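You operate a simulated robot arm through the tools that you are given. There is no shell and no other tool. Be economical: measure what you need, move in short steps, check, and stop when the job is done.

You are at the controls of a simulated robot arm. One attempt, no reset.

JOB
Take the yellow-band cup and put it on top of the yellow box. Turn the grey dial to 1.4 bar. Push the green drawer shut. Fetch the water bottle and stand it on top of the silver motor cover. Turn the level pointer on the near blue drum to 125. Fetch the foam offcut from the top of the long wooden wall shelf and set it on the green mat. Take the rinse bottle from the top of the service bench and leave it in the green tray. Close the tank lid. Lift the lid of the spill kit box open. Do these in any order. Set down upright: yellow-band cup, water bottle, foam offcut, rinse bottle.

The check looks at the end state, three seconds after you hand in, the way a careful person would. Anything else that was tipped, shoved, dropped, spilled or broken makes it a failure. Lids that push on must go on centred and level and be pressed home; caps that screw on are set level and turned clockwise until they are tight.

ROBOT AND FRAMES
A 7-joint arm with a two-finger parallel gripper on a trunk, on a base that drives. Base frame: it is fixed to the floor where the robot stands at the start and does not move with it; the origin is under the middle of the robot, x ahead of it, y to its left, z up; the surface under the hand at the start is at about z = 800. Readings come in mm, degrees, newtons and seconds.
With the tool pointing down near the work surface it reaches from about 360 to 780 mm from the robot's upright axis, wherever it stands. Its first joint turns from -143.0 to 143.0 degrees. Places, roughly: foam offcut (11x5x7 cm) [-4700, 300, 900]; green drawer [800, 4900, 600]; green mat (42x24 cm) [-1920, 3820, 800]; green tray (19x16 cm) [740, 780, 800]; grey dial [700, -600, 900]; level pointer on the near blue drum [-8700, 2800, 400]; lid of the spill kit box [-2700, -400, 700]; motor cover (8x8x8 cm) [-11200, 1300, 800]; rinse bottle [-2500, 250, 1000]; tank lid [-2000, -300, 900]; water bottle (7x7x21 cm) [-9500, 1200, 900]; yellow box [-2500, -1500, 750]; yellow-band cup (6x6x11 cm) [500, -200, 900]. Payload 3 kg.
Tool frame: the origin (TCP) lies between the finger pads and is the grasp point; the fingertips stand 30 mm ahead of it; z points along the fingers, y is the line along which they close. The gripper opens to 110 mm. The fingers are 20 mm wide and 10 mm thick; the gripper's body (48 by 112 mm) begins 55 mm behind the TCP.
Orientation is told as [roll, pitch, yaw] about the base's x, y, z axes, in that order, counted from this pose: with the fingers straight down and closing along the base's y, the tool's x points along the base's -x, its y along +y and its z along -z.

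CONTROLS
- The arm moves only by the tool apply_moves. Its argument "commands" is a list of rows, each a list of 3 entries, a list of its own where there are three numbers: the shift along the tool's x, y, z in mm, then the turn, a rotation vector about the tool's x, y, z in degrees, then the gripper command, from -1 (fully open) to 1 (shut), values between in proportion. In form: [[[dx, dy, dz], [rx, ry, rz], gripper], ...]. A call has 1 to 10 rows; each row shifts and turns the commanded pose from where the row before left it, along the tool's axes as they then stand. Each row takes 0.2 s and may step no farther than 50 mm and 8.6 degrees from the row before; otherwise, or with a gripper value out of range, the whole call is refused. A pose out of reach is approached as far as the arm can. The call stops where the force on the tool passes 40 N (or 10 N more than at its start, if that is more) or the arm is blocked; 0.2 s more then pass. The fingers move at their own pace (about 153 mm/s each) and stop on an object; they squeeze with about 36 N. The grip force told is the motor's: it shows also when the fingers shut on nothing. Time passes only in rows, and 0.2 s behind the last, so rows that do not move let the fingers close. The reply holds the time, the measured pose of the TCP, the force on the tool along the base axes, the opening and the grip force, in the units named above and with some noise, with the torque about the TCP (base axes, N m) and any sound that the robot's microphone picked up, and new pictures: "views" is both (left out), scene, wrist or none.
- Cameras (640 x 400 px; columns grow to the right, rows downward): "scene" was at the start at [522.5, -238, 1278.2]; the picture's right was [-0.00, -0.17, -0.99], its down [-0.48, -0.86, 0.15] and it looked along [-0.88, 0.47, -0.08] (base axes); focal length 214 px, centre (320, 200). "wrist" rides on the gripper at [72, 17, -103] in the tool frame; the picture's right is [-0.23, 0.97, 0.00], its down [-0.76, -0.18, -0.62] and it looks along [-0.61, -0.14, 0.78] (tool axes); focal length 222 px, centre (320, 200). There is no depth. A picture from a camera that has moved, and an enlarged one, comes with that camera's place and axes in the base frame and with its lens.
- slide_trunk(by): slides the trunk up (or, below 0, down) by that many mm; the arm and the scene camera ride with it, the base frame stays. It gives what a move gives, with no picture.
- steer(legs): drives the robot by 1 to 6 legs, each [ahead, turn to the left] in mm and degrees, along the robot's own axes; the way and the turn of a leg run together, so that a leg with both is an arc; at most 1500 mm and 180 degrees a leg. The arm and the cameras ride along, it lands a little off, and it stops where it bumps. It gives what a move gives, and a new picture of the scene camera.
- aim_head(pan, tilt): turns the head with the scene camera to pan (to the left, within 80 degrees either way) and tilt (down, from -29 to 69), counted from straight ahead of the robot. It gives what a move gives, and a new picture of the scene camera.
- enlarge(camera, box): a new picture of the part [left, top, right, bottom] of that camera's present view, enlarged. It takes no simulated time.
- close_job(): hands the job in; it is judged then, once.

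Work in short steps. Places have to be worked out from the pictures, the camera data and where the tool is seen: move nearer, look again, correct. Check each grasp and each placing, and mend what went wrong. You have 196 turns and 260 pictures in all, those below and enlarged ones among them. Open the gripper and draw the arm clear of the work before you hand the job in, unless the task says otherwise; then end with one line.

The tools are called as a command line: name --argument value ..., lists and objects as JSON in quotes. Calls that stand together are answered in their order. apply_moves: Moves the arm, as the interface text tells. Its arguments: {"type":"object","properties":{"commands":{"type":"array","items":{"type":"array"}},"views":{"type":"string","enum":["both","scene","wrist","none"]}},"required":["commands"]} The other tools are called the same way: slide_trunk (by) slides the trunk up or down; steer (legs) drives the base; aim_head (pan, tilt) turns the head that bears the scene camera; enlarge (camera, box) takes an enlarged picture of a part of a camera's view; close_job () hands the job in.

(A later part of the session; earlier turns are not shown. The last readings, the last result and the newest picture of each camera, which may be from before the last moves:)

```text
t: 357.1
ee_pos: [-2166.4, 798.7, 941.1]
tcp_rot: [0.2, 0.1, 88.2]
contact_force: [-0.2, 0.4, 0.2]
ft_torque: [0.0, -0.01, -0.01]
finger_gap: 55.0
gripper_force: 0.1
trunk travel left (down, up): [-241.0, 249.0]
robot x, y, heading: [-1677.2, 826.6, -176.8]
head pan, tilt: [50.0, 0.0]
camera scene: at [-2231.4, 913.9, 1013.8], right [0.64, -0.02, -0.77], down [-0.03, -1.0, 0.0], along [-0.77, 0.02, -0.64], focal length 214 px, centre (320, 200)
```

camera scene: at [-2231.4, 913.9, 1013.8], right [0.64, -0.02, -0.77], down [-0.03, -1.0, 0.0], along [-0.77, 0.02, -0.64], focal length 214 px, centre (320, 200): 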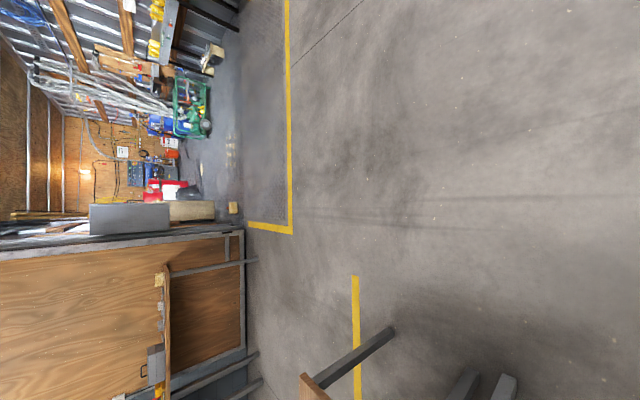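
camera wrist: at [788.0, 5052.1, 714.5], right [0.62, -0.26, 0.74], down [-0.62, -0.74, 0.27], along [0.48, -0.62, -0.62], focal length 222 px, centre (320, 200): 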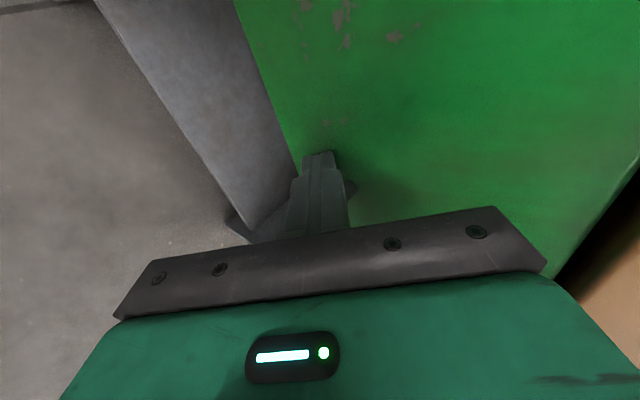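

The long shelf is on the west wall ahead-left. Continue west and toward it.

steer --legs '[[1400, 0], [0, 22], [500, 0]]'

```text
t: 367.9
ee_pos: [-3962.4, 292.8, 941.9]
tcp_rot: [0.2, 0.2, 111.6]
contact_force: [0.0, 0.1, -0.2]
ft_torque: [0.02, 0.0, 0.01]
finger_gap: 54.9
gripper_force: 0.0
trunk travel left (down, up): [-241.0, 249.0]
robot x, y, heading: [-3521.5, 510.0, -153.7]
head pan, tilt: [50.0, 0.0]
camera scene: at [-4066.5, 371.6, 1014.3], right [0.59, 0.23, -0.77], down [0.37, -0.93, 0.0], along [-0.71, -0.29, -0.64], focal length 214 px, centre (320, 200)
```

scene: 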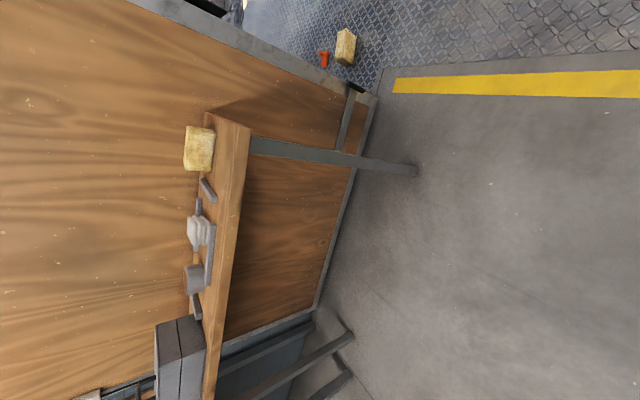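

Foam block is at the shelf's north end, about (-4720,260,900). Raise the hand and drive closer.

apply_moves --commands '[[[0, 0, -40], [0, 0, 0], -0.5], [[0, 0, -40], [0, 0, 0], -0.5], [[0, 0, -40], [0, 0, 0], -0.5], [[0, 0, -30], [0, 0, 0], -0.5]]' --views "none"

steer --legs '[[0, -6.5], [560, 0], [0, -18]]'

aim_head --pan 20 --tilt 0

```text
t: 368.9
ee_pos: [-3961.6, 292.5, 1092.9]
tcp_rot: [0.3, 0.1, 111.6]
contact_force: [-0.1, -0.2, 0.2]
ft_torque: [0.0, 0.02, -0.03]
finger_gap: 82.4
gripper_force: 0.0
trunk travel left (down, up): [-241.0, 249.0]
robot x, y, heading: [-3521.4, 509.8, -153.5]
head pan, tilt: [50.0, 0.0]
```

```text
t: 373.7
ee_pos: [-4547.0, 310.0, 1091.4]
tcp_rot: [0.4, 0.2, 86.8]
contact_force: [-0.1, -0.3, -0.3]
ft_torque: [0.01, -0.02, 0.02]
finger_gap: 82.6
gripper_force: 0.1
trunk travel left (down, up): [-241.0, 249.0]
robot x, y, heading: [-4056.2, 309.7, -178.8]
head pan, tilt: [50.0, 0.0]
camera scene: at [-4609.2, 426.8, 1164.9], right [0.64, -0.04, -0.77], down [-0.06, -1.0, 0.0], along [-0.77, 0.04, -0.64], focal length 214 px, centre (320, 200)
```

scene: 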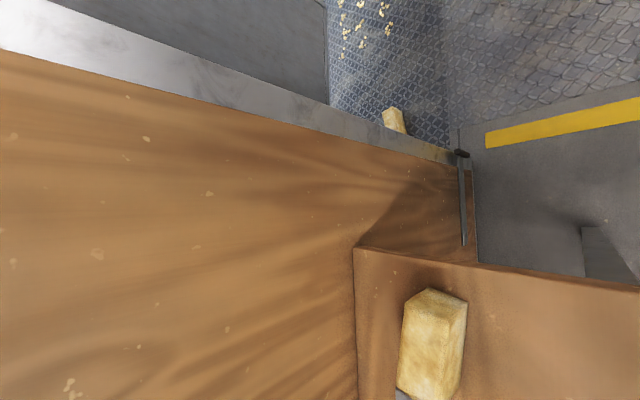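

```text
t: 374.7
ee_pos: [-4546.2, 310.4, 1092.6]
tcp_rot: [0.3, 0.3, 86.8]
contact_force: [-0.2, -1.1, 0.5]
ft_torque: [0.01, 0.0, 0.04]
finger_gap: 82.3
gripper_force: 0.0
trunk travel left (down, up): [-241.0, 249.0]
robot x, y, heading: [-4051.6, 309.5, -178.9]
head pan, tilt: [20.0, 0.0]
camera scene: at [-4571.4, 424.5, 1138.4], right [0.94, -0.05, -0.35], down [-0.06, -1.0, 0.0], along [-0.35, 0.02, -0.94], focal length 214 px, centre (320, 200)
```

scene: 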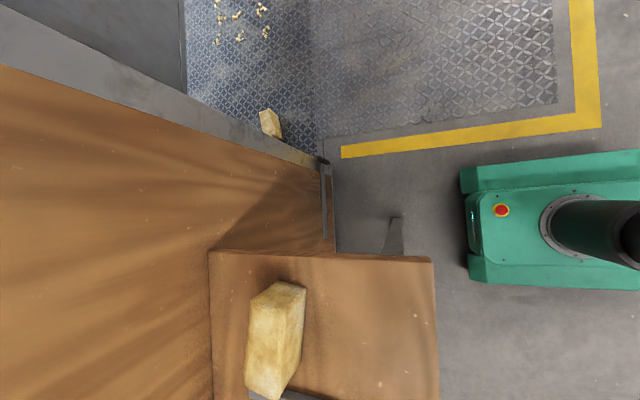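

I'll come 90 mm closer and put the hand above the block to see its orientation.

steer --legs '[[90, 0]]'

apply_moves --commands '[[[22, 40, 0], [0, 0, 0], -0.5], [[22, 40, 0], [0, 0, 0], -0.5], [[0, 0, 20], [0, 0, 0], -0.5], [[0, 0, 0], [0, 0, 0], -0.5]]' --views "wrist"

aim_head --pan 0 --tilt 25

```text
t: 375.8
ee_pos: [-4637.6, 309.4, 1093.9]
tcp_rot: [0.2, 0.3, 86.7]
contact_force: [0.1, 0.5, -0.2]
ft_torque: [0.02, -0.01, -0.01]
finger_gap: 82.7
gripper_force: 0.1
trunk travel left (down, up): [-241.0, 249.0]
robot x, y, heading: [-4146.3, 309.0, -178.9]
head pan, tilt: [20.0, 0.0]
camera scene: at [-4661.4, 422.8, 1138.6], right [0.94, -0.05, -0.35], down [-0.06, -1.0, 0.0], along [-0.35, 0.02, -0.94], focal length 214 px, centre (320, 200)
```

scene: 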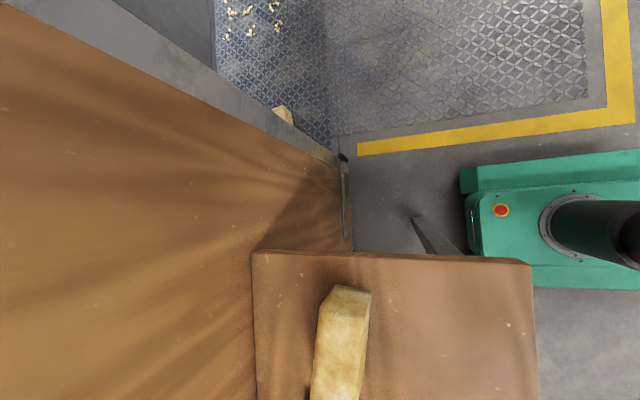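

```text
t: 376.8
ee_pos: [-4719.3, 269.4, 1073.5]
tcp_rot: [0.4, 0.2, 86.7]
contact_force: [-0.9, 0.4, -0.5]
ft_torque: [-0.01, -0.03, 0.0]
finger_gap: 82.4
gripper_force: 0.0
trunk travel left (down, up): [-241.0, 249.0]
robot x, y, heading: [-4143.4, 307.1, -178.8]
head pan, tilt: [20.0, 0.0]
camera wrist: at [-4740.9, 198.3, 1178.0], right [-0.96, 0.28, 0.0], down [0.22, 0.75, 0.62], along [0.17, 0.6, -0.78], focal length 222 px, centre (320, 200)
```

wrist: 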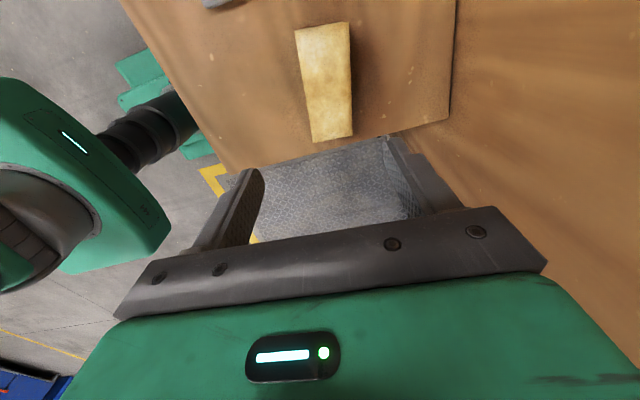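

```text
t: 377.6
ee_pos: [-4720.3, 268.8, 1073.4]
tcp_rot: [0.2, 0.2, 86.7]
contact_force: [-0.7, 0.1, 1.1]
ft_torque: [-0.03, -0.02, 0.04]
finger_gap: 82.4
gripper_force: 0.0
trunk travel left (down, up): [-241.0, 249.0]
robot x, y, heading: [-4145.0, 306.5, -179.0]
head pan, tilt: [0.0, 25.0]
camera scene: at [-4715.2, 340.8, 1111.2], right [1.0, -0.06, -0.01], down [-0.05, -0.9, 0.43], along [-0.03, -0.42, -0.91], focal length 214 px, centre (320, 200)
```

scene: 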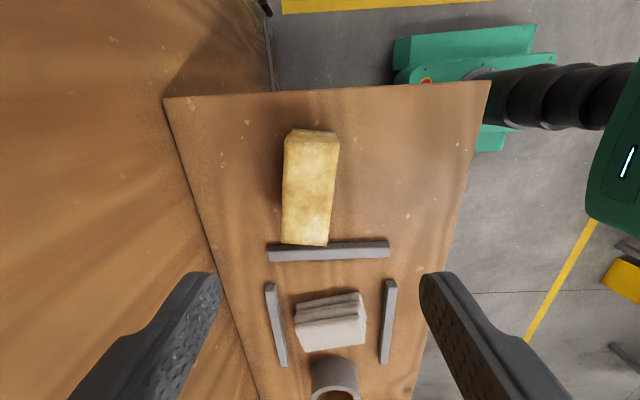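

Block: top z≈914, centre about (-4734,254), turned 8°. Align, descend to z≈888 and grip across its 5 cm width.

apply_moves --commands '[[[15.8, 13.1, 0], [0, 0, 5], -0.5], [[0, 0, 45], [0, 0, 0], -0.5], [[0, 0, 45], [0, 0, 0], -0.5], [[0, 0, 45], [0, 0, 0], -0.5], [[0, 0, 0], [0, 0, 0], -0.5]]' --views "both"

```text
t: 378.9
ee_pos: [-4735.4, 257.0, 938.2]
tcp_rot: [0.3, 0.3, 81.7]
contact_force: [-0.4, -0.7, 0.5]
ft_torque: [0.02, 0.01, -0.02]
finger_gap: 82.4
gripper_force: 0.0
trunk travel left (down, up): [-241.0, 249.0]
robot x, y, heading: [-4145.6, 307.0, -178.8]
head pan, tilt: [0.0, 25.0]
camera scene: at [-4724.8, 328.2, 976.0], right [0.99, -0.14, 0.0], down [-0.13, -0.9, 0.43], along [-0.07, -0.42, -0.9], focal length 214 px, centre (320, 200)
camera wrist: at [-4762.6, 188.6, 1042.9], right [-0.93, 0.36, 0.0], down [0.29, 0.73, 0.62], along [0.22, 0.58, -0.79], focal length 222 px, centre (320, 200)
```

scene: 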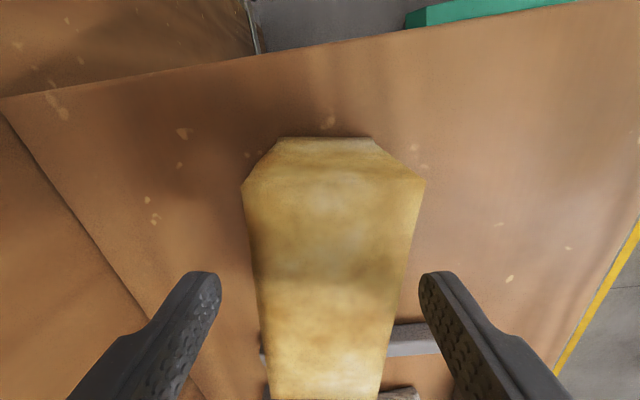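
wrist: 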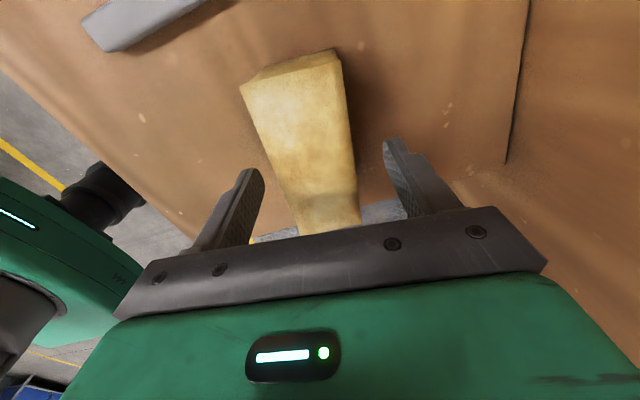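

Well aligned. Descend 48 mm and grip, then lift a little.

apply_moves --commands '[[[0, 0, 25], [0, 0, 0], -0.5], [[0, 0, 23], [0, 0, 0], -0.5], [[0, 0, 0], [0, 0, 0], -0.5], [[0, 0, 0], [0, 0, 0], 1], [[0, 0, 0], [0, 0, 0], 1], [[0, 0, 0], [0, 0, 0], 1], [[0, 0, -30], [0, 0, 0], 1], [[0, 0, -40], [0, 0, 0], 1], [[0, 0, -45], [0, 0, 0], 1], [[0, 0, -45], [0, 0, 0], 1]]' --views "wrist"

```text
t: 381.1
ee_pos: [-4733.8, 255.0, 1051.4]
tcp_rot: [0.3, 0.2, 81.8]
contact_force: [0.2, -0.4, -0.7]
ft_torque: [0.03, -0.06, 0.01]
finger_gap: 46.3
gripper_force: 36.6
trunk travel left (down, up): [-241.0, 249.0]
robot x, y, heading: [-4144.5, 307.4, -178.7]
head pan, tilt: [0.0, 25.0]
camera wrist: at [-4761.5, 186.8, 1156.4], right [-0.93, 0.37, 0.0], down [0.29, 0.73, 0.62], along [0.22, 0.58, -0.79], focal length 222 px, centre (320, 200)
```

wrist: 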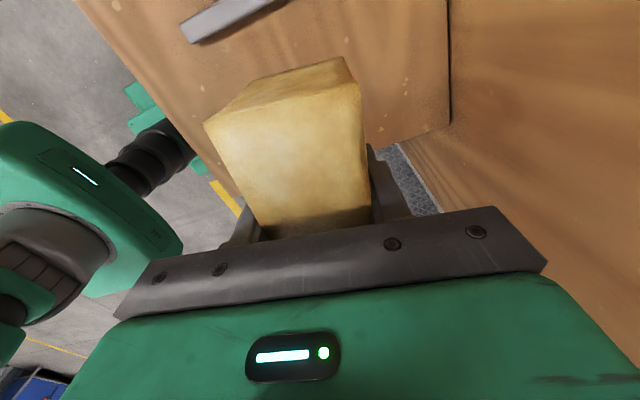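

Foam gripped. Back off, turn around and look toward the mat's area in the north-east.

aim_head --pan 70 --tilt 0

steer --legs '[[-500, 0], [0, -140], [700, 0]]'

```text
t: 382.5
ee_pos: [-4733.3, 255.2, 1051.5]
tcp_rot: [0.3, 0.3, 81.6]
contact_force: [0.2, -1.2, -0.8]
ft_torque: [0.02, 0.04, -0.01]
finger_gap: 46.1
gripper_force: 36.3
trunk travel left (down, up): [-241.0, 249.0]
robot x, y, heading: [-4143.7, 308.5, -178.8]
head pan, tilt: [70.0, 0.0]
camera scene: at [-4800.9, 378.6, 1150.3], right [0.33, -0.05, -0.94], down [-0.14, -0.99, 0.0], along [-0.93, 0.13, -0.34], focal length 214 px, centre (320, 200)
```

scene: 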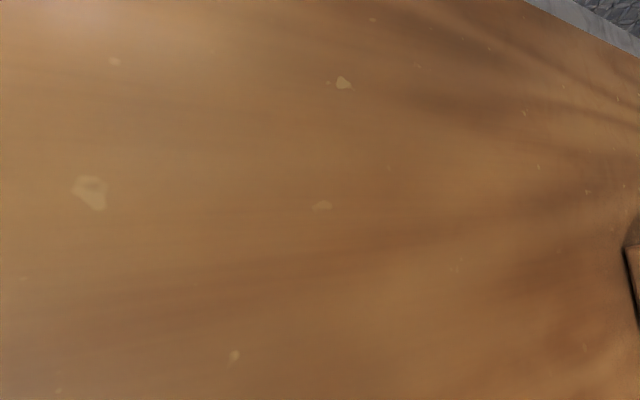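

```text
t: 390.2
ee_pos: [-3357.5, 842.6, 1052.2]
tcp_rot: [0.3, 0.4, -41.6]
contact_force: [1.1, 0.0, -0.6]
ft_torque: [0.04, 0.02, 0.03]
finger_gap: 46.3
gripper_force: 35.8
trunk travel left (down, up): [-241.0, 249.0]
robot x, y, heading: [-3718.5, 366.8, 55.9]
head pan, tilt: [70.0, 0.0]
stopped in leg 2: the robot was blocked; the commanded pose is now the measured one
camera scene: at [-3218.5, 832.9, 1151.5], right [-0.23, -0.25, -0.94], down [-0.75, 0.66, 0.01], along [0.62, 0.71, -0.34], focal length 214 px, centre (320, 200)
```

scene: 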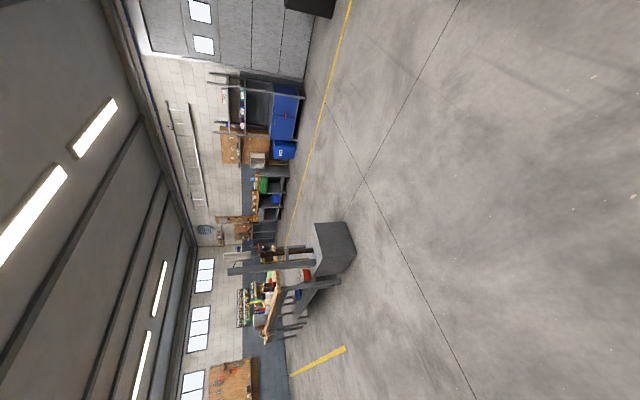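

The turn ended early but nothing is near (as before). Zoom on the bench ahead to find the green mat.

enlarge --camera "scene" --box '[210, 210, 370, 350]'

```text
2.86 times, centred on (290, 280) of scene
camera zoom: at [-3218.5, 832.9, 1151.5], right [-0.23, -0.25, -0.94], down [-0.75, 0.66, 0.01], along [0.62, 0.71, -0.34], focal length 613 px, centre (406, -29)
```

zoom: 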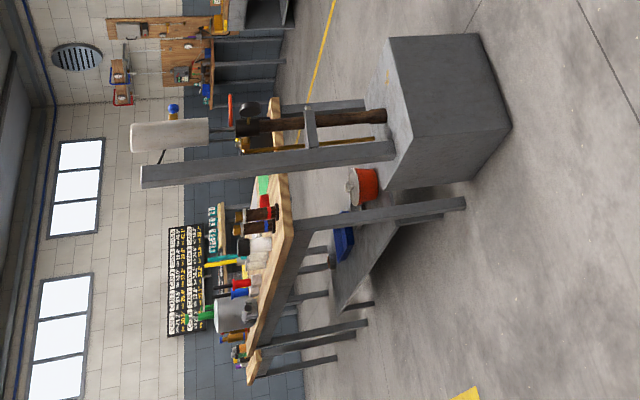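

The mat bench runs north–south around x≈-2200…; I'll approach from its east side via the clear corridors, then look.

steer --legs '[[0, -44], [1300, 0], [1300, 0], [0, 78], [1300, 0], [1300, 0]]'

```text
t: 420.9
ee_pos: [-1114.4, 4176.7, 1051.8]
tcp_rot: [0.3, 0.3, -7.0]
contact_force: [-0.3, 0.5, -0.5]
ft_torque: [0.04, 0.03, 0.01]
finger_gap: 46.0
gripper_force: 36.1
trunk travel left (down, up): [-241.0, 249.0]
robot x, y, heading: [-1142.3, 3576.5, 90.6]
head pan, tilt: [70.0, 0.0]
camera scene: at [-995.6, 4248.1, 1151.5], right [-0.05, -0.33, -0.94], down [-0.99, 0.12, 0.0], along [0.12, 0.93, -0.34], focal length 214 px, centre (320, 200)
```

scene: 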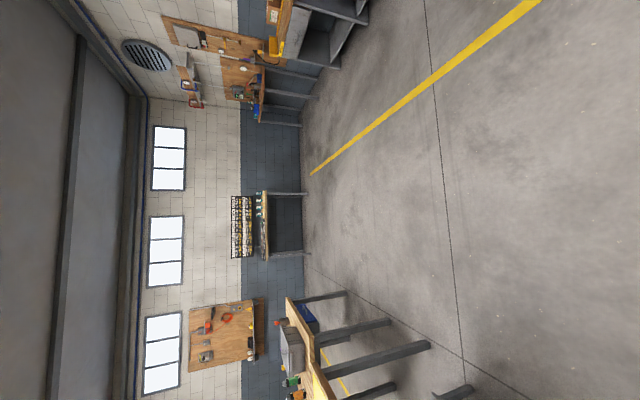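

Turn left to face the bench.

steer --legs '[[0, 60]]'

aim_head --pan 55 --tilt 20

```text
t: 424.1
ee_pos: [-1652.2, 3892.2, 1053.4]
tcp_rot: [0.3, 0.2, 54.0]
contact_force: [0.3, 0.6, -0.7]
ft_torque: [-0.01, -0.01, 0.0]
finger_gap: 46.2
gripper_force: 35.9
trunk travel left (down, up): [-241.0, 249.0]
robot x, y, heading: [-1124.4, 3623.1, 151.4]
head pan, tilt: [70.0, 0.0]
camera scene: at [-1656.1, 4032.7, 1152.0], right [0.27, -0.2, -0.94], down [-0.59, -0.81, 0.0], along [-0.76, 0.55, -0.34], focal length 214 px, centre (320, 200)
```

scene: 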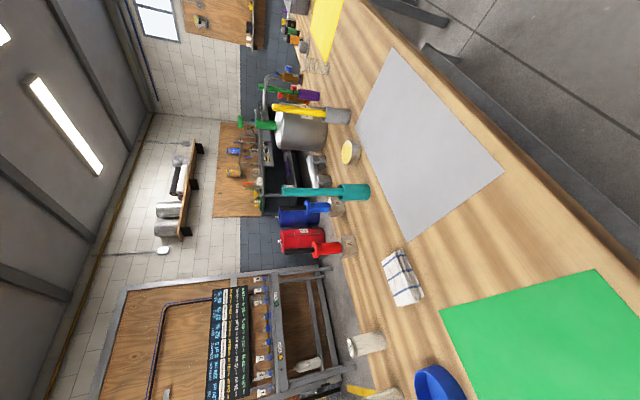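

```text
t: 424.9
ee_pos: [-1652.6, 3892.5, 1054.2]
tcp_rot: [0.3, 0.2, 54.0]
contact_force: [-0.7, 1.1, 0.5]
ft_torque: [0.0, -0.01, 0.02]
finger_gap: 46.2
gripper_force: 35.7
trunk travel left (down, up): [-241.0, 249.0]
robot x, y, heading: [-1125.8, 3623.2, 151.4]
head pan, tilt: [55.0, 20.0]
camera scene: at [-1668.2, 4002.2, 1130.1], right [0.46, -0.34, -0.82], down [-0.32, -0.92, 0.2], along [-0.83, 0.18, -0.53], focal length 214 px, centre (320, 200)
```

scene: 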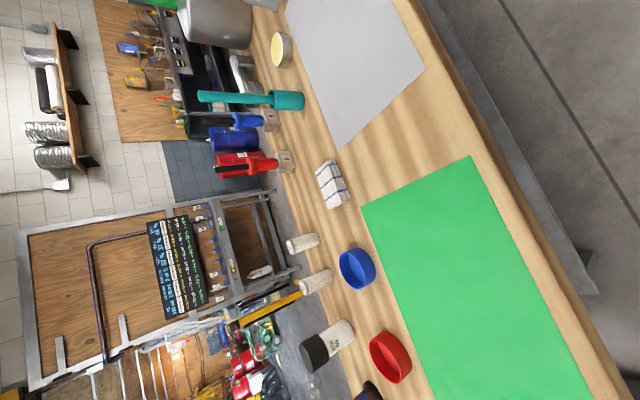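

The green mat spans about x -2015…-1795, y 3626…4046 at z≈800. Drive 200 mm closer and move the foam over it.

steer --legs '[[200, 0]]'

apply_moves --commands '[[[40.5, -8.8, 10], [0, 0, 0], 1], [[40.5, -8.8, 10], [0, 0, 0], 1], [[40.5, -8.8, 10], [0, 0, 0], 1], [[40.5, -8.8, 10], [0, 0, 0], 1], [[0, 0, 30], [0, 0, 0], 1], [[0, 0, 30], [0, 0, 0], 1], [[0, 0, 0], [0, 0, 0], 1]]' --views "wrist"

aim_head --pan 0 --tilt 10

```text
t: 426.5
ee_pos: [-1830.7, 3988.7, 1052.9]
tcp_rot: [0.3, 0.2, 54.0]
contact_force: [0.6, -0.2, 0.6]
ft_torque: [0.01, 0.01, 0.01]
finger_gap: 46.0
gripper_force: 35.7
trunk travel left (down, up): [-241.0, 249.0]
robot x, y, heading: [-1301.3, 3718.3, 151.8]
head pan, tilt: [55.0, 20.0]
camera scene: at [-1846.5, 4098.3, 1130.3], right [0.46, -0.34, -0.82], down [-0.32, -0.93, 0.2], along [-0.83, 0.18, -0.53], focal length 214 px, centre (320, 200)
```

scene: 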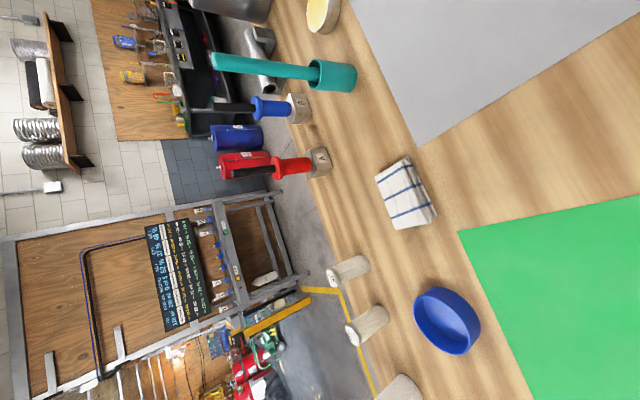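

```text
t: 428.1
ee_pos: [-1899.0, 3836.1, 954.9]
tcp_rot: [0.3, 0.2, 54.0]
contact_force: [-1.0, 0.6, 0.1]
ft_torque: [-0.01, 0.01, -0.01]
finger_gap: 46.0
gripper_force: 35.9
trunk travel left (down, up): [-241.0, 249.0]
robot x, y, heading: [-1299.6, 3719.7, 151.5]
head pan, tilt: [55.0, 20.0]
camera wrist: at [-1955.9, 3787.7, 1059.1], right [-0.65, 0.76, 0.0], down [0.6, 0.51, 0.62], along [0.47, 0.41, -0.79], focal length 222 px, centre (320, 200)
```

wrist: 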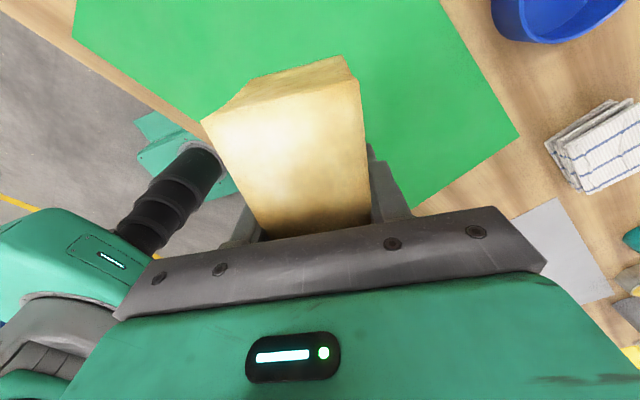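

```text
t: 429.4
ee_pos: [-1899.7, 3836.3, 954.9]
tcp_rot: [0.3, 0.2, 54.0]
contact_force: [-0.1, 0.1, 0.5]
ft_torque: [0.01, -0.02, 0.04]
finger_gap: 46.1
gripper_force: 36.5
trunk travel left (down, up): [-241.0, 249.0]
robot x, y, heading: [-1303.1, 3715.3, 151.6]
head pan, tilt: [0.0, 10.0]
camera scene: at [-1843.9, 3914.3, 991.3], right [0.81, -0.59, -0.01], down [-0.58, -0.8, 0.18], along [-0.11, -0.14, -0.98], focal length 214 px, centre (320, 200)
```

scene: 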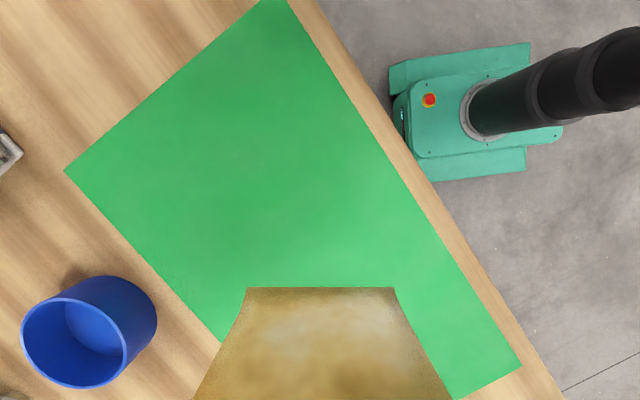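

The foam is over the mat's middle (mat z≈802). Lower 92 mm, then gently to contact.

apply_moves --commands '[[[0, 0, 30], [0, 0, 0], 1], [[0, 0, 30], [0, 0, 0], 1], [[0, 0, 25], [0, 0, 0], 1], [[0, 0, 7], [0, 0, 0], 1], [[0, 0, 0], [0, 0, 0], 1]]' --views "none"

apply_moves --commands '[[[0, 0, 3], [0, 0, 0], 1], [[0, 0, 3], [0, 0, 0], 1], [[0, 0, 0], [0, 0, 0], 1]]' --views "none"

apply_moves --commands '[[[0, 0, 3], [0, 0, 0], 1], [[0, 0, 3], [0, 0, 0], 1], [[0, 0, 0], [0, 0, 0], 1]]' --views "wrist"

```text
t: 430.6
ee_pos: [-1899.2, 3836.7, 861.4]
tcp_rot: [0.3, 0.2, 54.0]
contact_force: [-1.1, -0.1, 0.0]
ft_torque: [-0.01, 0.03, -0.02]
finger_gap: 45.8
gripper_force: 36.2
trunk travel left (down, up): [-241.0, 249.0]
robot x, y, heading: [-1301.5, 3719.5, 151.5]
head pan, tilt: [0.0, 10.0]
```

```text
t: 431.4
ee_pos: [-1899.3, 3837.7, 854.8]
tcp_rot: [0.3, 0.2, 54.0]
contact_force: [-0.4, -0.2, -0.5]
ft_torque: [0.01, 0.03, -0.02]
finger_gap: 46.0
gripper_force: 35.8
trunk travel left (down, up): [-241.0, 249.0]
robot x, y, heading: [-1297.3, 3716.1, 151.3]
head pan, tilt: [0.0, 10.0]
```

```text
t: 432.2
ee_pos: [-1900.2, 3836.8, 850.0]
tcp_rot: [0.2, 0.2, 54.0]
contact_force: [-0.1, 0.4, 0.3]
ft_torque: [-0.01, 0.01, -0.01]
finger_gap: 46.0
gripper_force: 35.9
trunk travel left (down, up): [-241.0, 249.0]
robot x, y, heading: [-1299.9, 3716.9, 151.3]
head pan, tilt: [0.0, 10.0]
camera wrist: at [-1956.2, 3788.1, 954.7], right [-0.65, 0.76, 0.0], down [0.6, 0.51, 0.62], along [0.47, 0.41, -0.79], focal length 222 px, centre (320, 200)
```

wrist: 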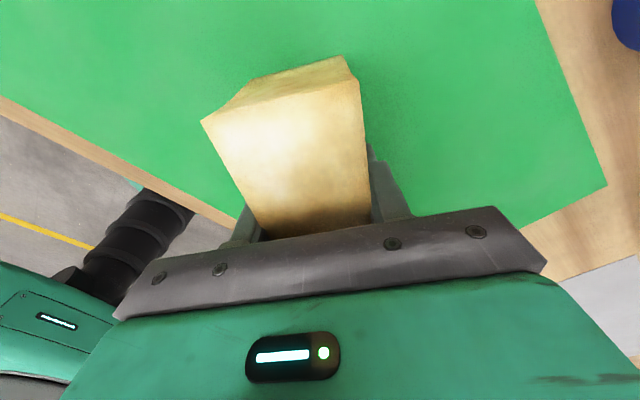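

Near contact; continue in small steps.

apply_moves --commands '[[[0, 0, 2], [0, 0, 0], 1], [[0, 0, 2], [0, 0, 0], 1], [[0, 0, 0], [0, 0, 0], 1]]' --views "none"

apply_moves --commands '[[[0, 0, 2], [0, 0, 0], 1], [[0, 0, 2], [0, 0, 0], 1], [[0, 0, 0], [0, 0, 0], 1]]' --views "none"

apply_moves --commands '[[[0, 0, 2], [0, 0, 0], 1], [[0, 0, 2], [0, 0, 0], 1], [[0, 0, 0], [0, 0, 0], 1]]' --views "none"

```text
t: 433.0
ee_pos: [-1899.4, 3836.9, 845.8]
tcp_rot: [0.3, 0.2, 54.0]
contact_force: [-0.1, 0.8, -0.4]
ft_torque: [-0.02, 0.02, 0.01]
finger_gap: 46.2
gripper_force: 35.8
trunk travel left (down, up): [-241.0, 249.0]
robot x, y, heading: [-1301.9, 3720.8, 151.6]
head pan, tilt: [0.0, 10.0]
```

```text
t: 433.8
ee_pos: [-1900.1, 3837.1, 842.8]
tcp_rot: [0.3, 0.1, 54.0]
contact_force: [0.0, 0.2, -0.3]
ft_torque: [0.02, -0.03, 0.03]
finger_gap: 46.2
gripper_force: 35.5
trunk travel left (down, up): [-241.0, 249.0]
robot x, y, heading: [-1301.4, 3718.1, 151.5]
head pan, tilt: [0.0, 10.0]
```

```text
t: 434.6
ee_pos: [-1898.4, 3837.0, 837.8]
tcp_rot: [0.4, 0.2, 54.0]
contact_force: [-0.1, 0.1, -0.7]
ft_torque: [0.01, -0.01, -0.01]
finger_gap: 45.8
gripper_force: 36.2
trunk travel left (down, up): [-241.0, 249.0]
robot x, y, heading: [-1302.0, 3717.8, 151.5]
head pan, tilt: [0.0, 10.0]
```

apply_moves --commands '[[[0, 0, 2], [0, 0, 0], 1], [[0, 0, 2], [0, 0, 0], 1], [[0, 0, 0], [0, 0, 0], 1]]' --views "none"

enlarge --camera "wrist" --box '[180, 30, 440, 260]'

```text
t: 435.4
ee_pos: [-1899.5, 3836.2, 834.0]
tcp_rot: [0.3, 0.2, 54.0]
contact_force: [-0.7, 0.0, 0.1]
ft_torque: [0.02, 0.01, -0.01]
finger_gap: 46.0
gripper_force: 35.4
trunk travel left (down, up): [-241.0, 249.0]
robot x, y, heading: [-1302.0, 3721.1, 151.7]
head pan, tilt: [0.0, 10.0]
```

```text
1.74 times, centred on (310, 145) of wrist
camera zoom: at [-1956.3, 3788.0, 939.1], right [-0.65, 0.76, 0.0], down [0.6, 0.51, 0.62], along [0.47, 0.41, -0.79], focal length 386 px, centre (337, 296)
```

zoom: 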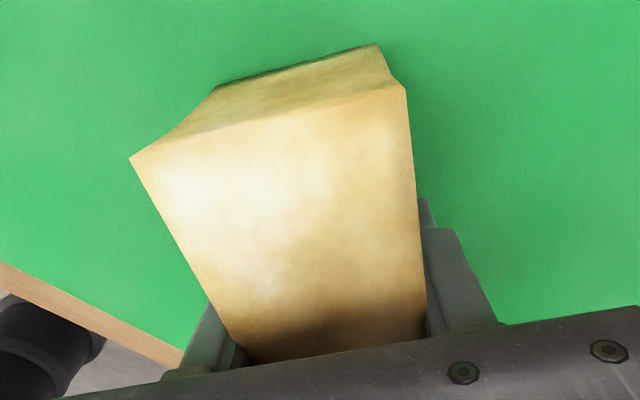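

apply_moves --commands '[[[0, 0, 2], [0, 0, 0], 1], [[0, 0, 2], [0, 0, 0], 1], [[0, 0, 2], [0, 0, 0], 1], [[0, 0, 0], [0, 0, 0], 1]]' --views "none"

apply_moves --commands '[[[0, 0, 2], [0, 0, 0], 1], [[0, 0, 2], [0, 0, 0], 1], [[0, 0, 0], [0, 0, 0], 1]]' --views "none"

apply_moves --commands '[[[0, 0, 2], [0, 0, 0], 1], [[0, 0, 2], [0, 0, 0], 1], [[0, 0, 0], [0, 0, 0], 1]]' --views "none"

```text
t: 436.4
ee_pos: [-1898.6, 3835.5, 830.1]
tcp_rot: [0.5, 0.3, 54.0]
contact_force: [-1.4, 0.7, 22.3]
ft_torque: [-0.06, -0.69, 0.02]
finger_gap: 46.2
gripper_force: 35.9
trunk travel left (down, up): [-241.0, 249.0]
robot x, y, heading: [-1301.8, 3717.6, 151.4]
head pan, tilt: [0.0, 10.0]
```

```text
t: 436.8
ee_pos: [-1899.8, 3836.4, 831.4]
tcp_rot: [0.6, 0.4, 54.0]
contact_force: [11.3, -1.7, 16.3]
ft_torque: [-0.11, -0.87, 0.04]
finger_gap: 46.4
gripper_force: 36.0
trunk travel left (down, up): [-241.0, 249.0]
robot x, y, heading: [-1299.9, 3719.6, 151.6]
head pan, tilt: [0.0, 10.0]
stopped in row 2: the force on the tool passed its limit at 44 N (the readings are from after the stop); the commanded pose is now the measured one
```

```text
t: 437.3
ee_pos: [-1900.0, 3837.1, 830.5]
tcp_rot: [0.8, 0.4, 54.1]
contact_force: [14.3, -1.9, 21.1]
ft_torque: [-0.17, -1.06, 0.03]
finger_gap: 46.0
gripper_force: 36.0
trunk travel left (down, up): [-241.0, 249.0]
robot x, y, heading: [-1300.3, 3719.2, 151.4]
head pan, tilt: [0.0, 10.0]
stopped in row 2: the force on the tool passed its limit at 44 N (the readings are from after the stop); the commanded pose is now the measured one
```

Contact made at z≈830. Release and rise.

apply_moves --commands '[[[0, 0, -1], [0, 0, 0], 0.5], [[0, 0, 0], [0, 0, 0], 0], [[0, 0, 0], [0, 0, 0], -0.4], [[0, 0, 0], [0, 0, 0], -0.4], [[0, 0, -30], [0, 0, 0], -0.4], [[0, 0, -45], [0, 0, 0], -0.4], [[0, 0, -45], [0, 0, 0], -0.4], [[0, 0, -45], [0, 0, 0], -0.4], [[0, 0, -45], [0, 0, 0], -0.4]]' --views "both"

```text
t: 439.3
ee_pos: [-1902.9, 3837.6, 1040.7]
tcp_rot: [0.8, 0.4, 54.1]
contact_force: [-0.3, -0.4, 0.2]
ft_torque: [0.01, -0.03, -0.01]
finger_gap: 77.0
gripper_force: 0.0
trunk travel left (down, up): [-241.0, 249.0]
robot x, y, heading: [-1301.4, 3717.8, 151.5]
head pan, tilt: [0.0, 10.0]
camera scene: at [-1845.8, 3915.2, 1077.1], right [0.81, -0.59, -0.01], down [-0.57, -0.8, 0.18], along [-0.12, -0.14, -0.98], focal length 214 px, centre (320, 200)
camera wrist: at [-1957.0, 3788.5, 1145.6], right [-0.66, 0.76, 0.01], down [0.6, 0.51, 0.62], along [0.46, 0.41, -0.79], focal length 222 px, centre (320, 200)
```

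scene: 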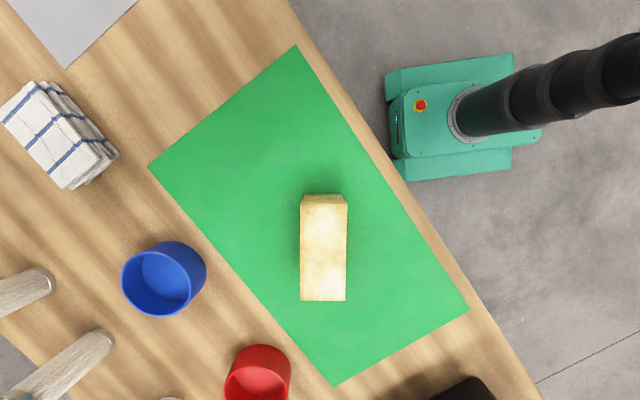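
wrist: 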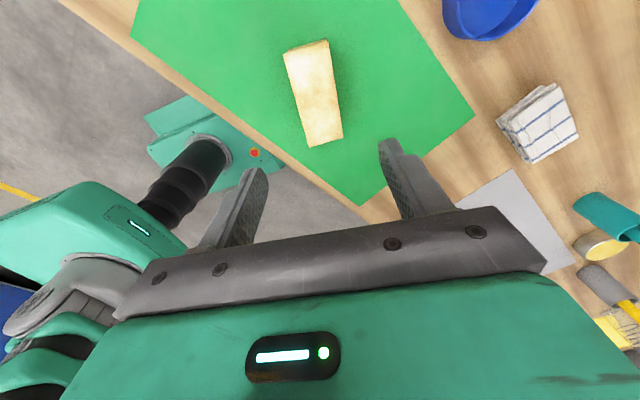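

Foam stands on the mat. Next the far west items. I'll aim the camera ahead and drive back south then west.

apply_moves --commands '[[[0, -40, -15], [0, 0, 0], 0], [[0, -40, -15], [0, 0, 0], 0], [[0, -30, -15], [0, 0, 0], 0]]' --views "none"

aim_head --pan 72 --tilt 0

steer --legs '[[-250, 0], [0, 107], [1070, 0], [1070, 0], [0, -79], [1400, 0]]'

```text
t: 440.1
ee_pos: [-1810.1, 3772.0, 1084.0]
tcp_rot: [0.8, 0.4, 54.2]
contact_force: [-0.4, 0.2, 0.3]
ft_torque: [-0.01, 0.0, 0.02]
finger_gap: 55.0
gripper_force: 0.0
trunk travel left (down, up): [-241.0, 249.0]
robot x, y, heading: [-1301.1, 3714.6, 151.8]
head pan, tilt: [0.0, 10.0]
```

```text
t: 441.5
ee_pos: [-1809.6, 3772.6, 1083.0]
tcp_rot: [0.7, 0.4, 54.1]
contact_force: [-0.2, 0.3, -0.1]
ft_torque: [-0.02, -0.02, -0.02]
finger_gap: 54.9
gripper_force: 0.1
trunk travel left (down, up): [-241.0, 249.0]
robot x, y, heading: [-1300.3, 3717.0, 151.4]
head pan, tilt: [72.0, 0.0]
camera scene: at [-1812.8, 3913.3, 1186.0], right [0.24, -0.18, -0.95], down [-0.59, -0.81, 0.01], along [-0.77, 0.56, -0.3], focal length 214 px, centre (320, 200)
```

scene: 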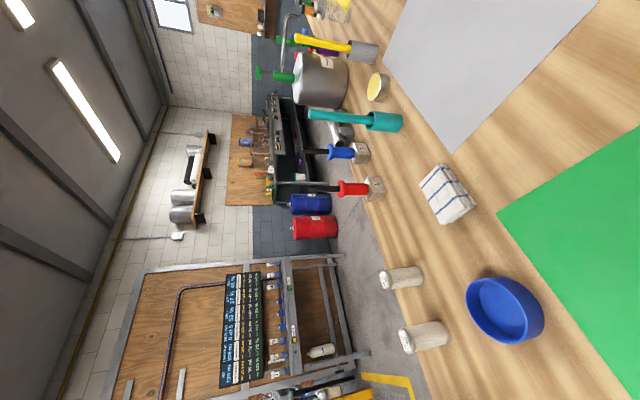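

```text
t: 447.4
ee_pos: [-1040.1, 3085.2, 1083.9]
tcp_rot: [0.7, 0.3, 155.2]
contact_force: [-0.6, 0.5, -0.6]
ft_torque: [-0.03, -0.05, 0.0]
finger_gap: 55.2
gripper_force: 0.0
trunk travel left (down, up): [-241.0, 249.0]
robot x, y, heading: [-1143.7, 3617.5, -105.7]
head pan, tilt: [72.0, 0.0]
stopped in leg 2: the robot was blocked; the commanded pose is now the measured one
camera scene: at [-1175.5, 3057.9, 1187.0], right [0.13, 0.27, -0.95], down [0.91, -0.42, 0.01], along [-0.4, -0.87, -0.3], focal length 214 px, centre (320, 200)
```

scene: 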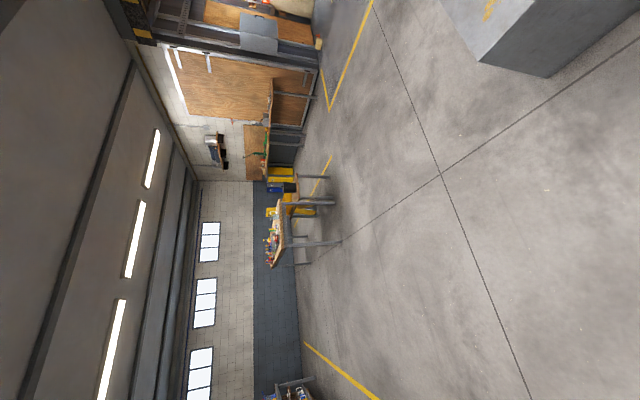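

Turn legs over ~100° keep ending early; I'll use smaller ones. Continue south then west.

steer --legs '[[0, 12], [1050, 0], [1050, 0], [0, -86], [1400, 0], [1400, 0]]'

```text
t: 475.5
ee_pos: [-4511.1, 1338.8, 1084.0]
tcp_rot: [0.8, 0.3, 78.6]
contact_force: [0.5, -0.4, 0.7]
ft_torque: [-0.03, 0.01, 0.0]
finger_gap: 55.0
gripper_force: 0.1
trunk travel left (down, up): [-241.0, 249.0]
robot x, y, heading: [-4020.4, 1562.9, 177.8]
head pan, tilt: [72.0, 0.0]
camera scene: at [-4572.4, 1465.8, 1187.0], right [0.29, -0.06, -0.95], down [-0.2, -0.98, 0.01], along [-0.94, 0.19, -0.3], focal length 214 px, centre (320, 200)
```

scene: 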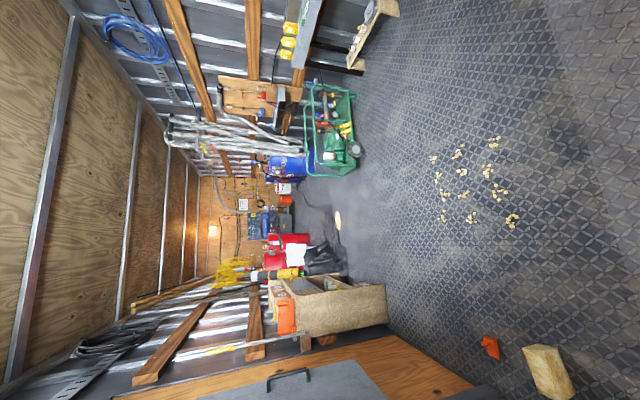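

I'm at the container's mouth. Zoom to see what lies deeper inside.

enlarge --camera "scene" --box '[190, 130, 390, 330]'

```text
2.00 times, centred on (290, 230) of scene
camera zoom: at [-4572.4, 1465.8, 1187.0], right [0.29, -0.06, -0.95], down [-0.2, -0.98, 0.01], along [-0.94, 0.19, -0.3], focal length 429 px, centre (380, 140)
```

zoom: 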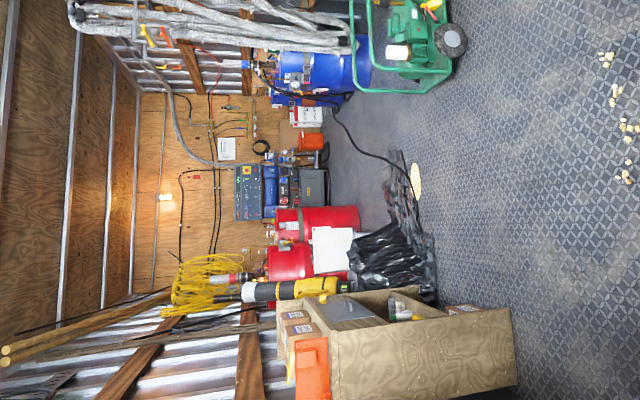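

I'll pass between the crumbs (y>1500) and the foam piece (y<950), then look again.

steer --legs '[[0, 17], [1310, 0], [0, -17], [900, 0]]'

```text
t: 480.0
ee_pos: [-4988.1, 1064.9, 1085.2]
tcp_rot: [0.0, -0.4, 95.6]
contact_force: [5.2, 21.0, 1.1]
ft_torque: [-2.46, 0.67, 0.23]
finger_gap: 54.8
gripper_force: 0.0
trunk travel left (down, up): [-241.0, 249.0]
robot x, y, heading: [-4585.6, 1412.5, -166.2]
head pan, tilt: [72.0, 0.0]
stopped in leg 2: the force on the tool passed its limit at 152 N (the readings are from after the stop); the commanded pose is now the measured one
camera scene: at [-5083.9, 1167.1, 1188.7], right [0.31, 0.04, -0.95], down [0.1, -1.0, -0.01], along [-0.95, -0.09, -0.31], focal length 214 px, centre (320, 200)
```

scene: 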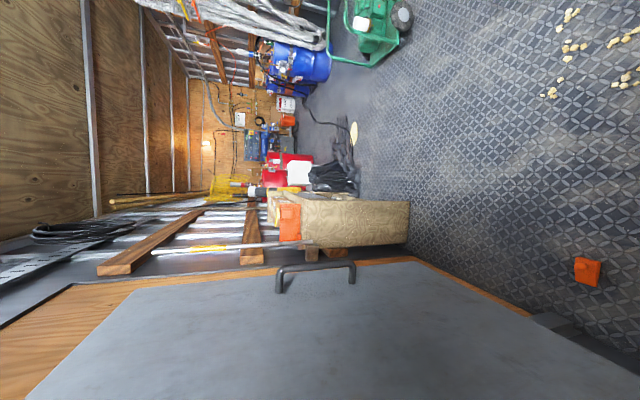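

The hand struck something grey at the south side (my arm stuck out to the left). Back off right away and look at it.

steer --legs '[[-350, 0]]'

```text
t: 482.2
ee_pos: [-4645.0, 1145.8, 1084.3]
tcp_rot: [0.1, -0.3, 95.6]
contact_force: [0.2, 0.4, -0.7]
ft_torque: [-0.02, -0.03, -0.01]
finger_gap: 54.9
gripper_force: 0.0
trunk travel left (down, up): [-241.0, 249.0]
robot x, y, heading: [-4237.8, 1496.1, -166.0]
head pan, tilt: [72.0, 0.0]
camera scene: at [-4741.0, 1248.8, 1187.8], right [0.31, 0.04, -0.95], down [0.1, -1.0, -0.01], along [-0.95, -0.09, -0.31], focal length 214 px, centre (320, 200)
```

scene: 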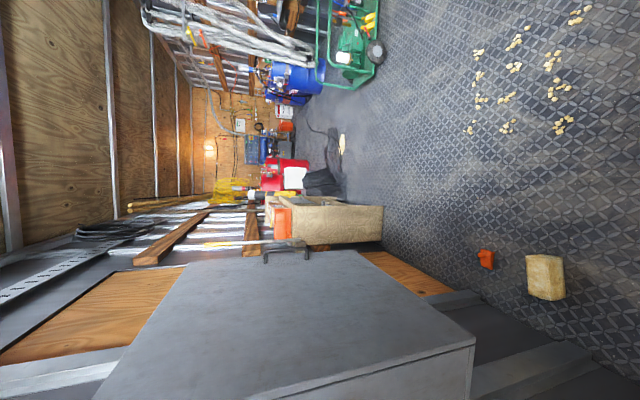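

It seems a fixed grey cabinet and it hasn't moved. I'll bring the arm to the robot's centre line, then steer precisely between.

apply_moves --commands '[[[-39.6, 5.9, 0], [0, 0, 0], 0], [[-39.6, 5.9, 0], [0, 0, 0], 0], [[-39.6, 5.9, 0], [0, 0, 0], 0], [[-39.6, 5.9, 0], [0, 0, 0], 0], [[-39.6, 5.9, 0], [0, 0, 0], 0], [[-39.6, 5.9, 0], [0, 0, 0], 0], [[-39.6, 5.9, 0], [0, 0, 0], 0], [[0, 0, 0], [0, 0, 0], 0]]' --views "none"

steer --legs '[[0, 8], [560, 0], [0, -22], [1000, 0]]'

```text
t: 484.0
ee_pos: [-4712.7, 1417.3, 1085.8]
tcp_rot: [0.1, -0.5, 95.7]
contact_force: [0.1, 0.0, -0.8]
ft_torque: [0.03, 0.0, 0.01]
finger_gap: 55.0
gripper_force: 0.0
trunk travel left (down, up): [-241.0, 249.0]
robot x, y, heading: [-4235.4, 1491.7, -166.3]
head pan, tilt: [72.0, 0.0]
```

```text
t: 493.9
ee_pos: [-6262.4, 1297.6, 1086.4]
tcp_rot: [0.1, -0.3, 83.0]
contact_force: [0.1, 0.3, 0.6]
ft_torque: [-0.01, -0.01, -0.02]
finger_gap: 55.1
gripper_force: 0.1
trunk travel left (down, up): [-241.0, 249.0]
robot x, y, heading: [-5787.5, 1269.2, -179.0]
head pan, tilt: [72.0, 0.0]
camera scene: at [-6333.5, 1418.6, 1189.2], right [0.31, -0.03, -0.95], down [-0.12, -0.99, -0.01], along [-0.94, 0.12, -0.31], focal length 214 px, centre (320, 200)
```

scene: 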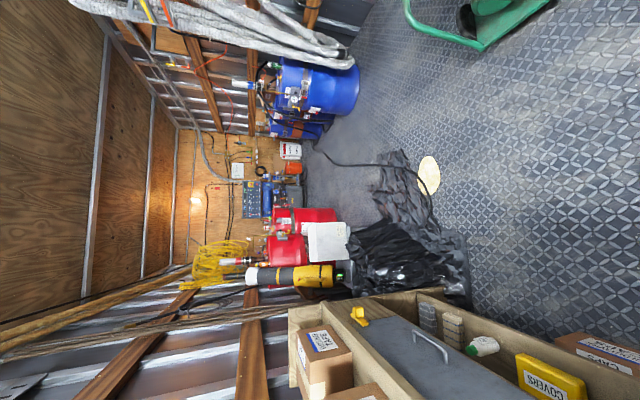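

I'm past it. Zoom ahead to find the drums, water bottle and motor.

enlarge --camera "scene" --box '[200, 50, 440, 280]'

```text
1.74 times, centred on (320, 165) of scene
camera zoom: at [-6333.5, 1418.6, 1189.2], right [0.31, -0.03, -0.95], down [-0.12, -0.99, -0.01], along [-0.94, 0.12, -0.31], focal length 373 px, centre (320, 261)
```

zoom: 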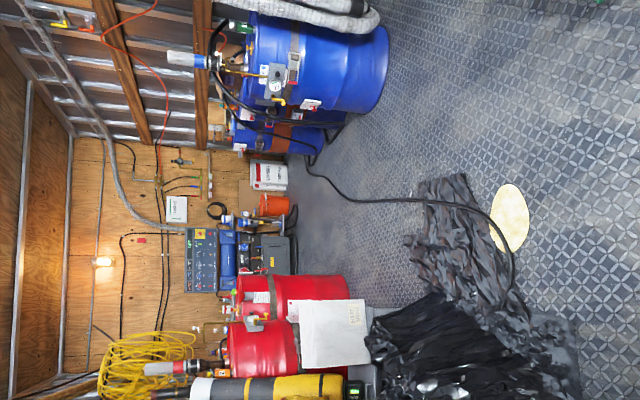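

I'll drive between the cart and the tarp toward the blue drum and look again.

steer --legs '[[0, -35.5], [1250, 0]]'

```text
t: 501.2
ee_pos: [-7133.6, 2208.9, 1086.7]
tcp_rot: [0.0, -0.3, 48.1]
contact_force: [0.5, -0.1, -0.1]
ft_torque: [0.03, -0.01, -0.02]
finger_gap: 54.8
gripper_force: 0.0
trunk travel left (down, up): [-241.0, 249.0]
robot x, y, heading: [-6761.5, 1909.5, 147.3]
head pan, tilt: [72.0, 0.0]
stopped in leg 2: the robot was blocked; the commanded pose is now the measured one
camera scene: at [-7124.4, 2348.3, 1189.8], right [0.23, -0.2, -0.95], down [-0.67, -0.74, -0.01], along [-0.71, 0.64, -0.31], focal length 214 px, centre (320, 200)
```

scene: 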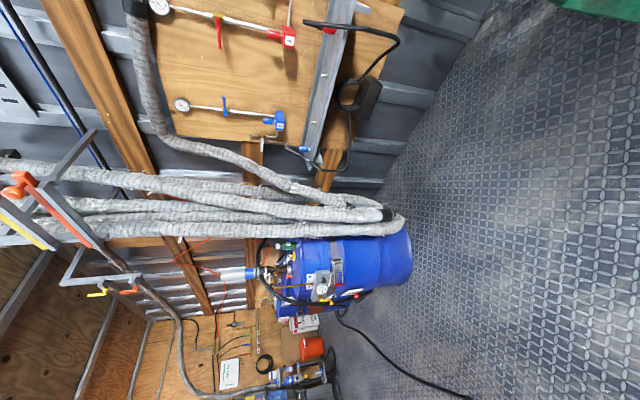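

Blocked again; check what's at the front-right of the base.

aim_head --pan 15 --tilt -25

```text
t: 502.5
ee_pos: [-7133.7, 2207.9, 1088.0]
tcp_rot: [0.1, -0.4, 48.1]
contact_force: [0.1, -0.1, -0.1]
ft_torque: [0.0, -0.01, 0.02]
finger_gap: 54.8
gripper_force: 0.1
trunk travel left (down, up): [-241.0, 249.0]
robot x, y, heading: [-6759.1, 1910.7, 147.3]
head pan, tilt: [15.0, -25.0]
camera scene: at [-7050.5, 2330.0, 1149.2], right [0.72, -0.64, -0.26], down [-0.69, -0.6, -0.41], along [0.11, 0.48, -0.87], focal length 214 px, centre (320, 200)
```

scene: 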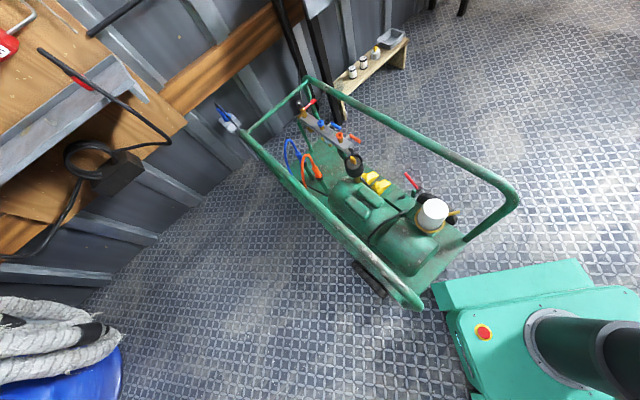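

The base's corner touched the green cart's frame. Back off, then take a line about 45 mm clear of it.

steer --legs '[[-220, 0], [0, 8]]'

steer --legs '[[920, 0]]'

```text
t: 504.8
ee_pos: [-6984.9, 2032.4, 1086.1]
tcp_rot: [0.1, -0.2, 56.1]
contact_force: [0.5, 0.4, 0.6]
ft_torque: [-0.01, 0.04, -0.02]
finger_gap: 54.8
gripper_force: 0.0
trunk travel left (down, up): [-241.0, 249.0]
robot x, y, heading: [-6566.9, 1793.5, 155.2]
head pan, tilt: [15.0, -25.0]
camera scene: at [-6918.6, 2165.0, 1149.2], right [0.8, -0.54, -0.26], down [-0.6, -0.69, -0.41], along [0.04, 0.49, -0.87], focal length 214 px, centre (320, 200)
```

scene: 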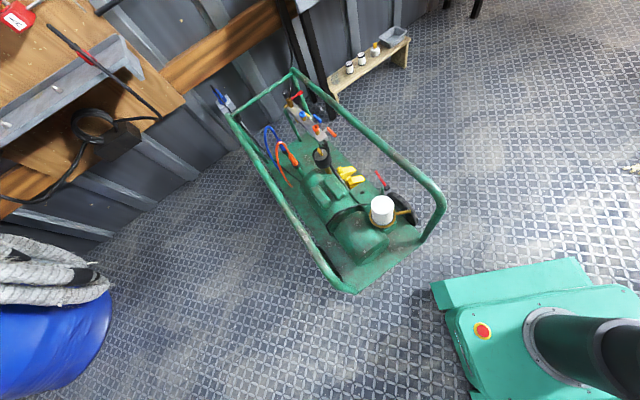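

```text
t: 509.6
ee_pos: [-7815.9, 2423.5, 1086.6]
tcp_rot: [0.1, -0.3, 55.5]
contact_force: [-0.6, -0.9, -0.5]
ft_torque: [0.01, 0.0, -0.02]
finger_gap: 55.0
gripper_force: 0.0
trunk travel left (down, up): [-241.0, 249.0]
robot x, y, heading: [-7396.2, 2181.8, 155.1]
head pan, tilt: [15.0, -25.0]
camera scene: at [-7747.6, 2555.6, 1149.6], right [0.8, -0.55, -0.26], down [-0.6, -0.68, -0.41], along [0.05, 0.49, -0.87], focal length 214 px, centre (320, 200)
```

scene: 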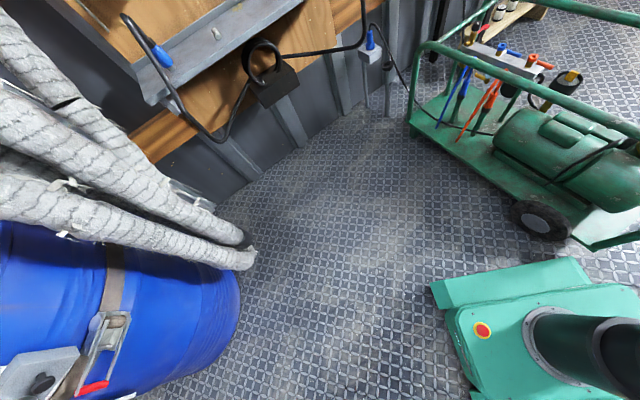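

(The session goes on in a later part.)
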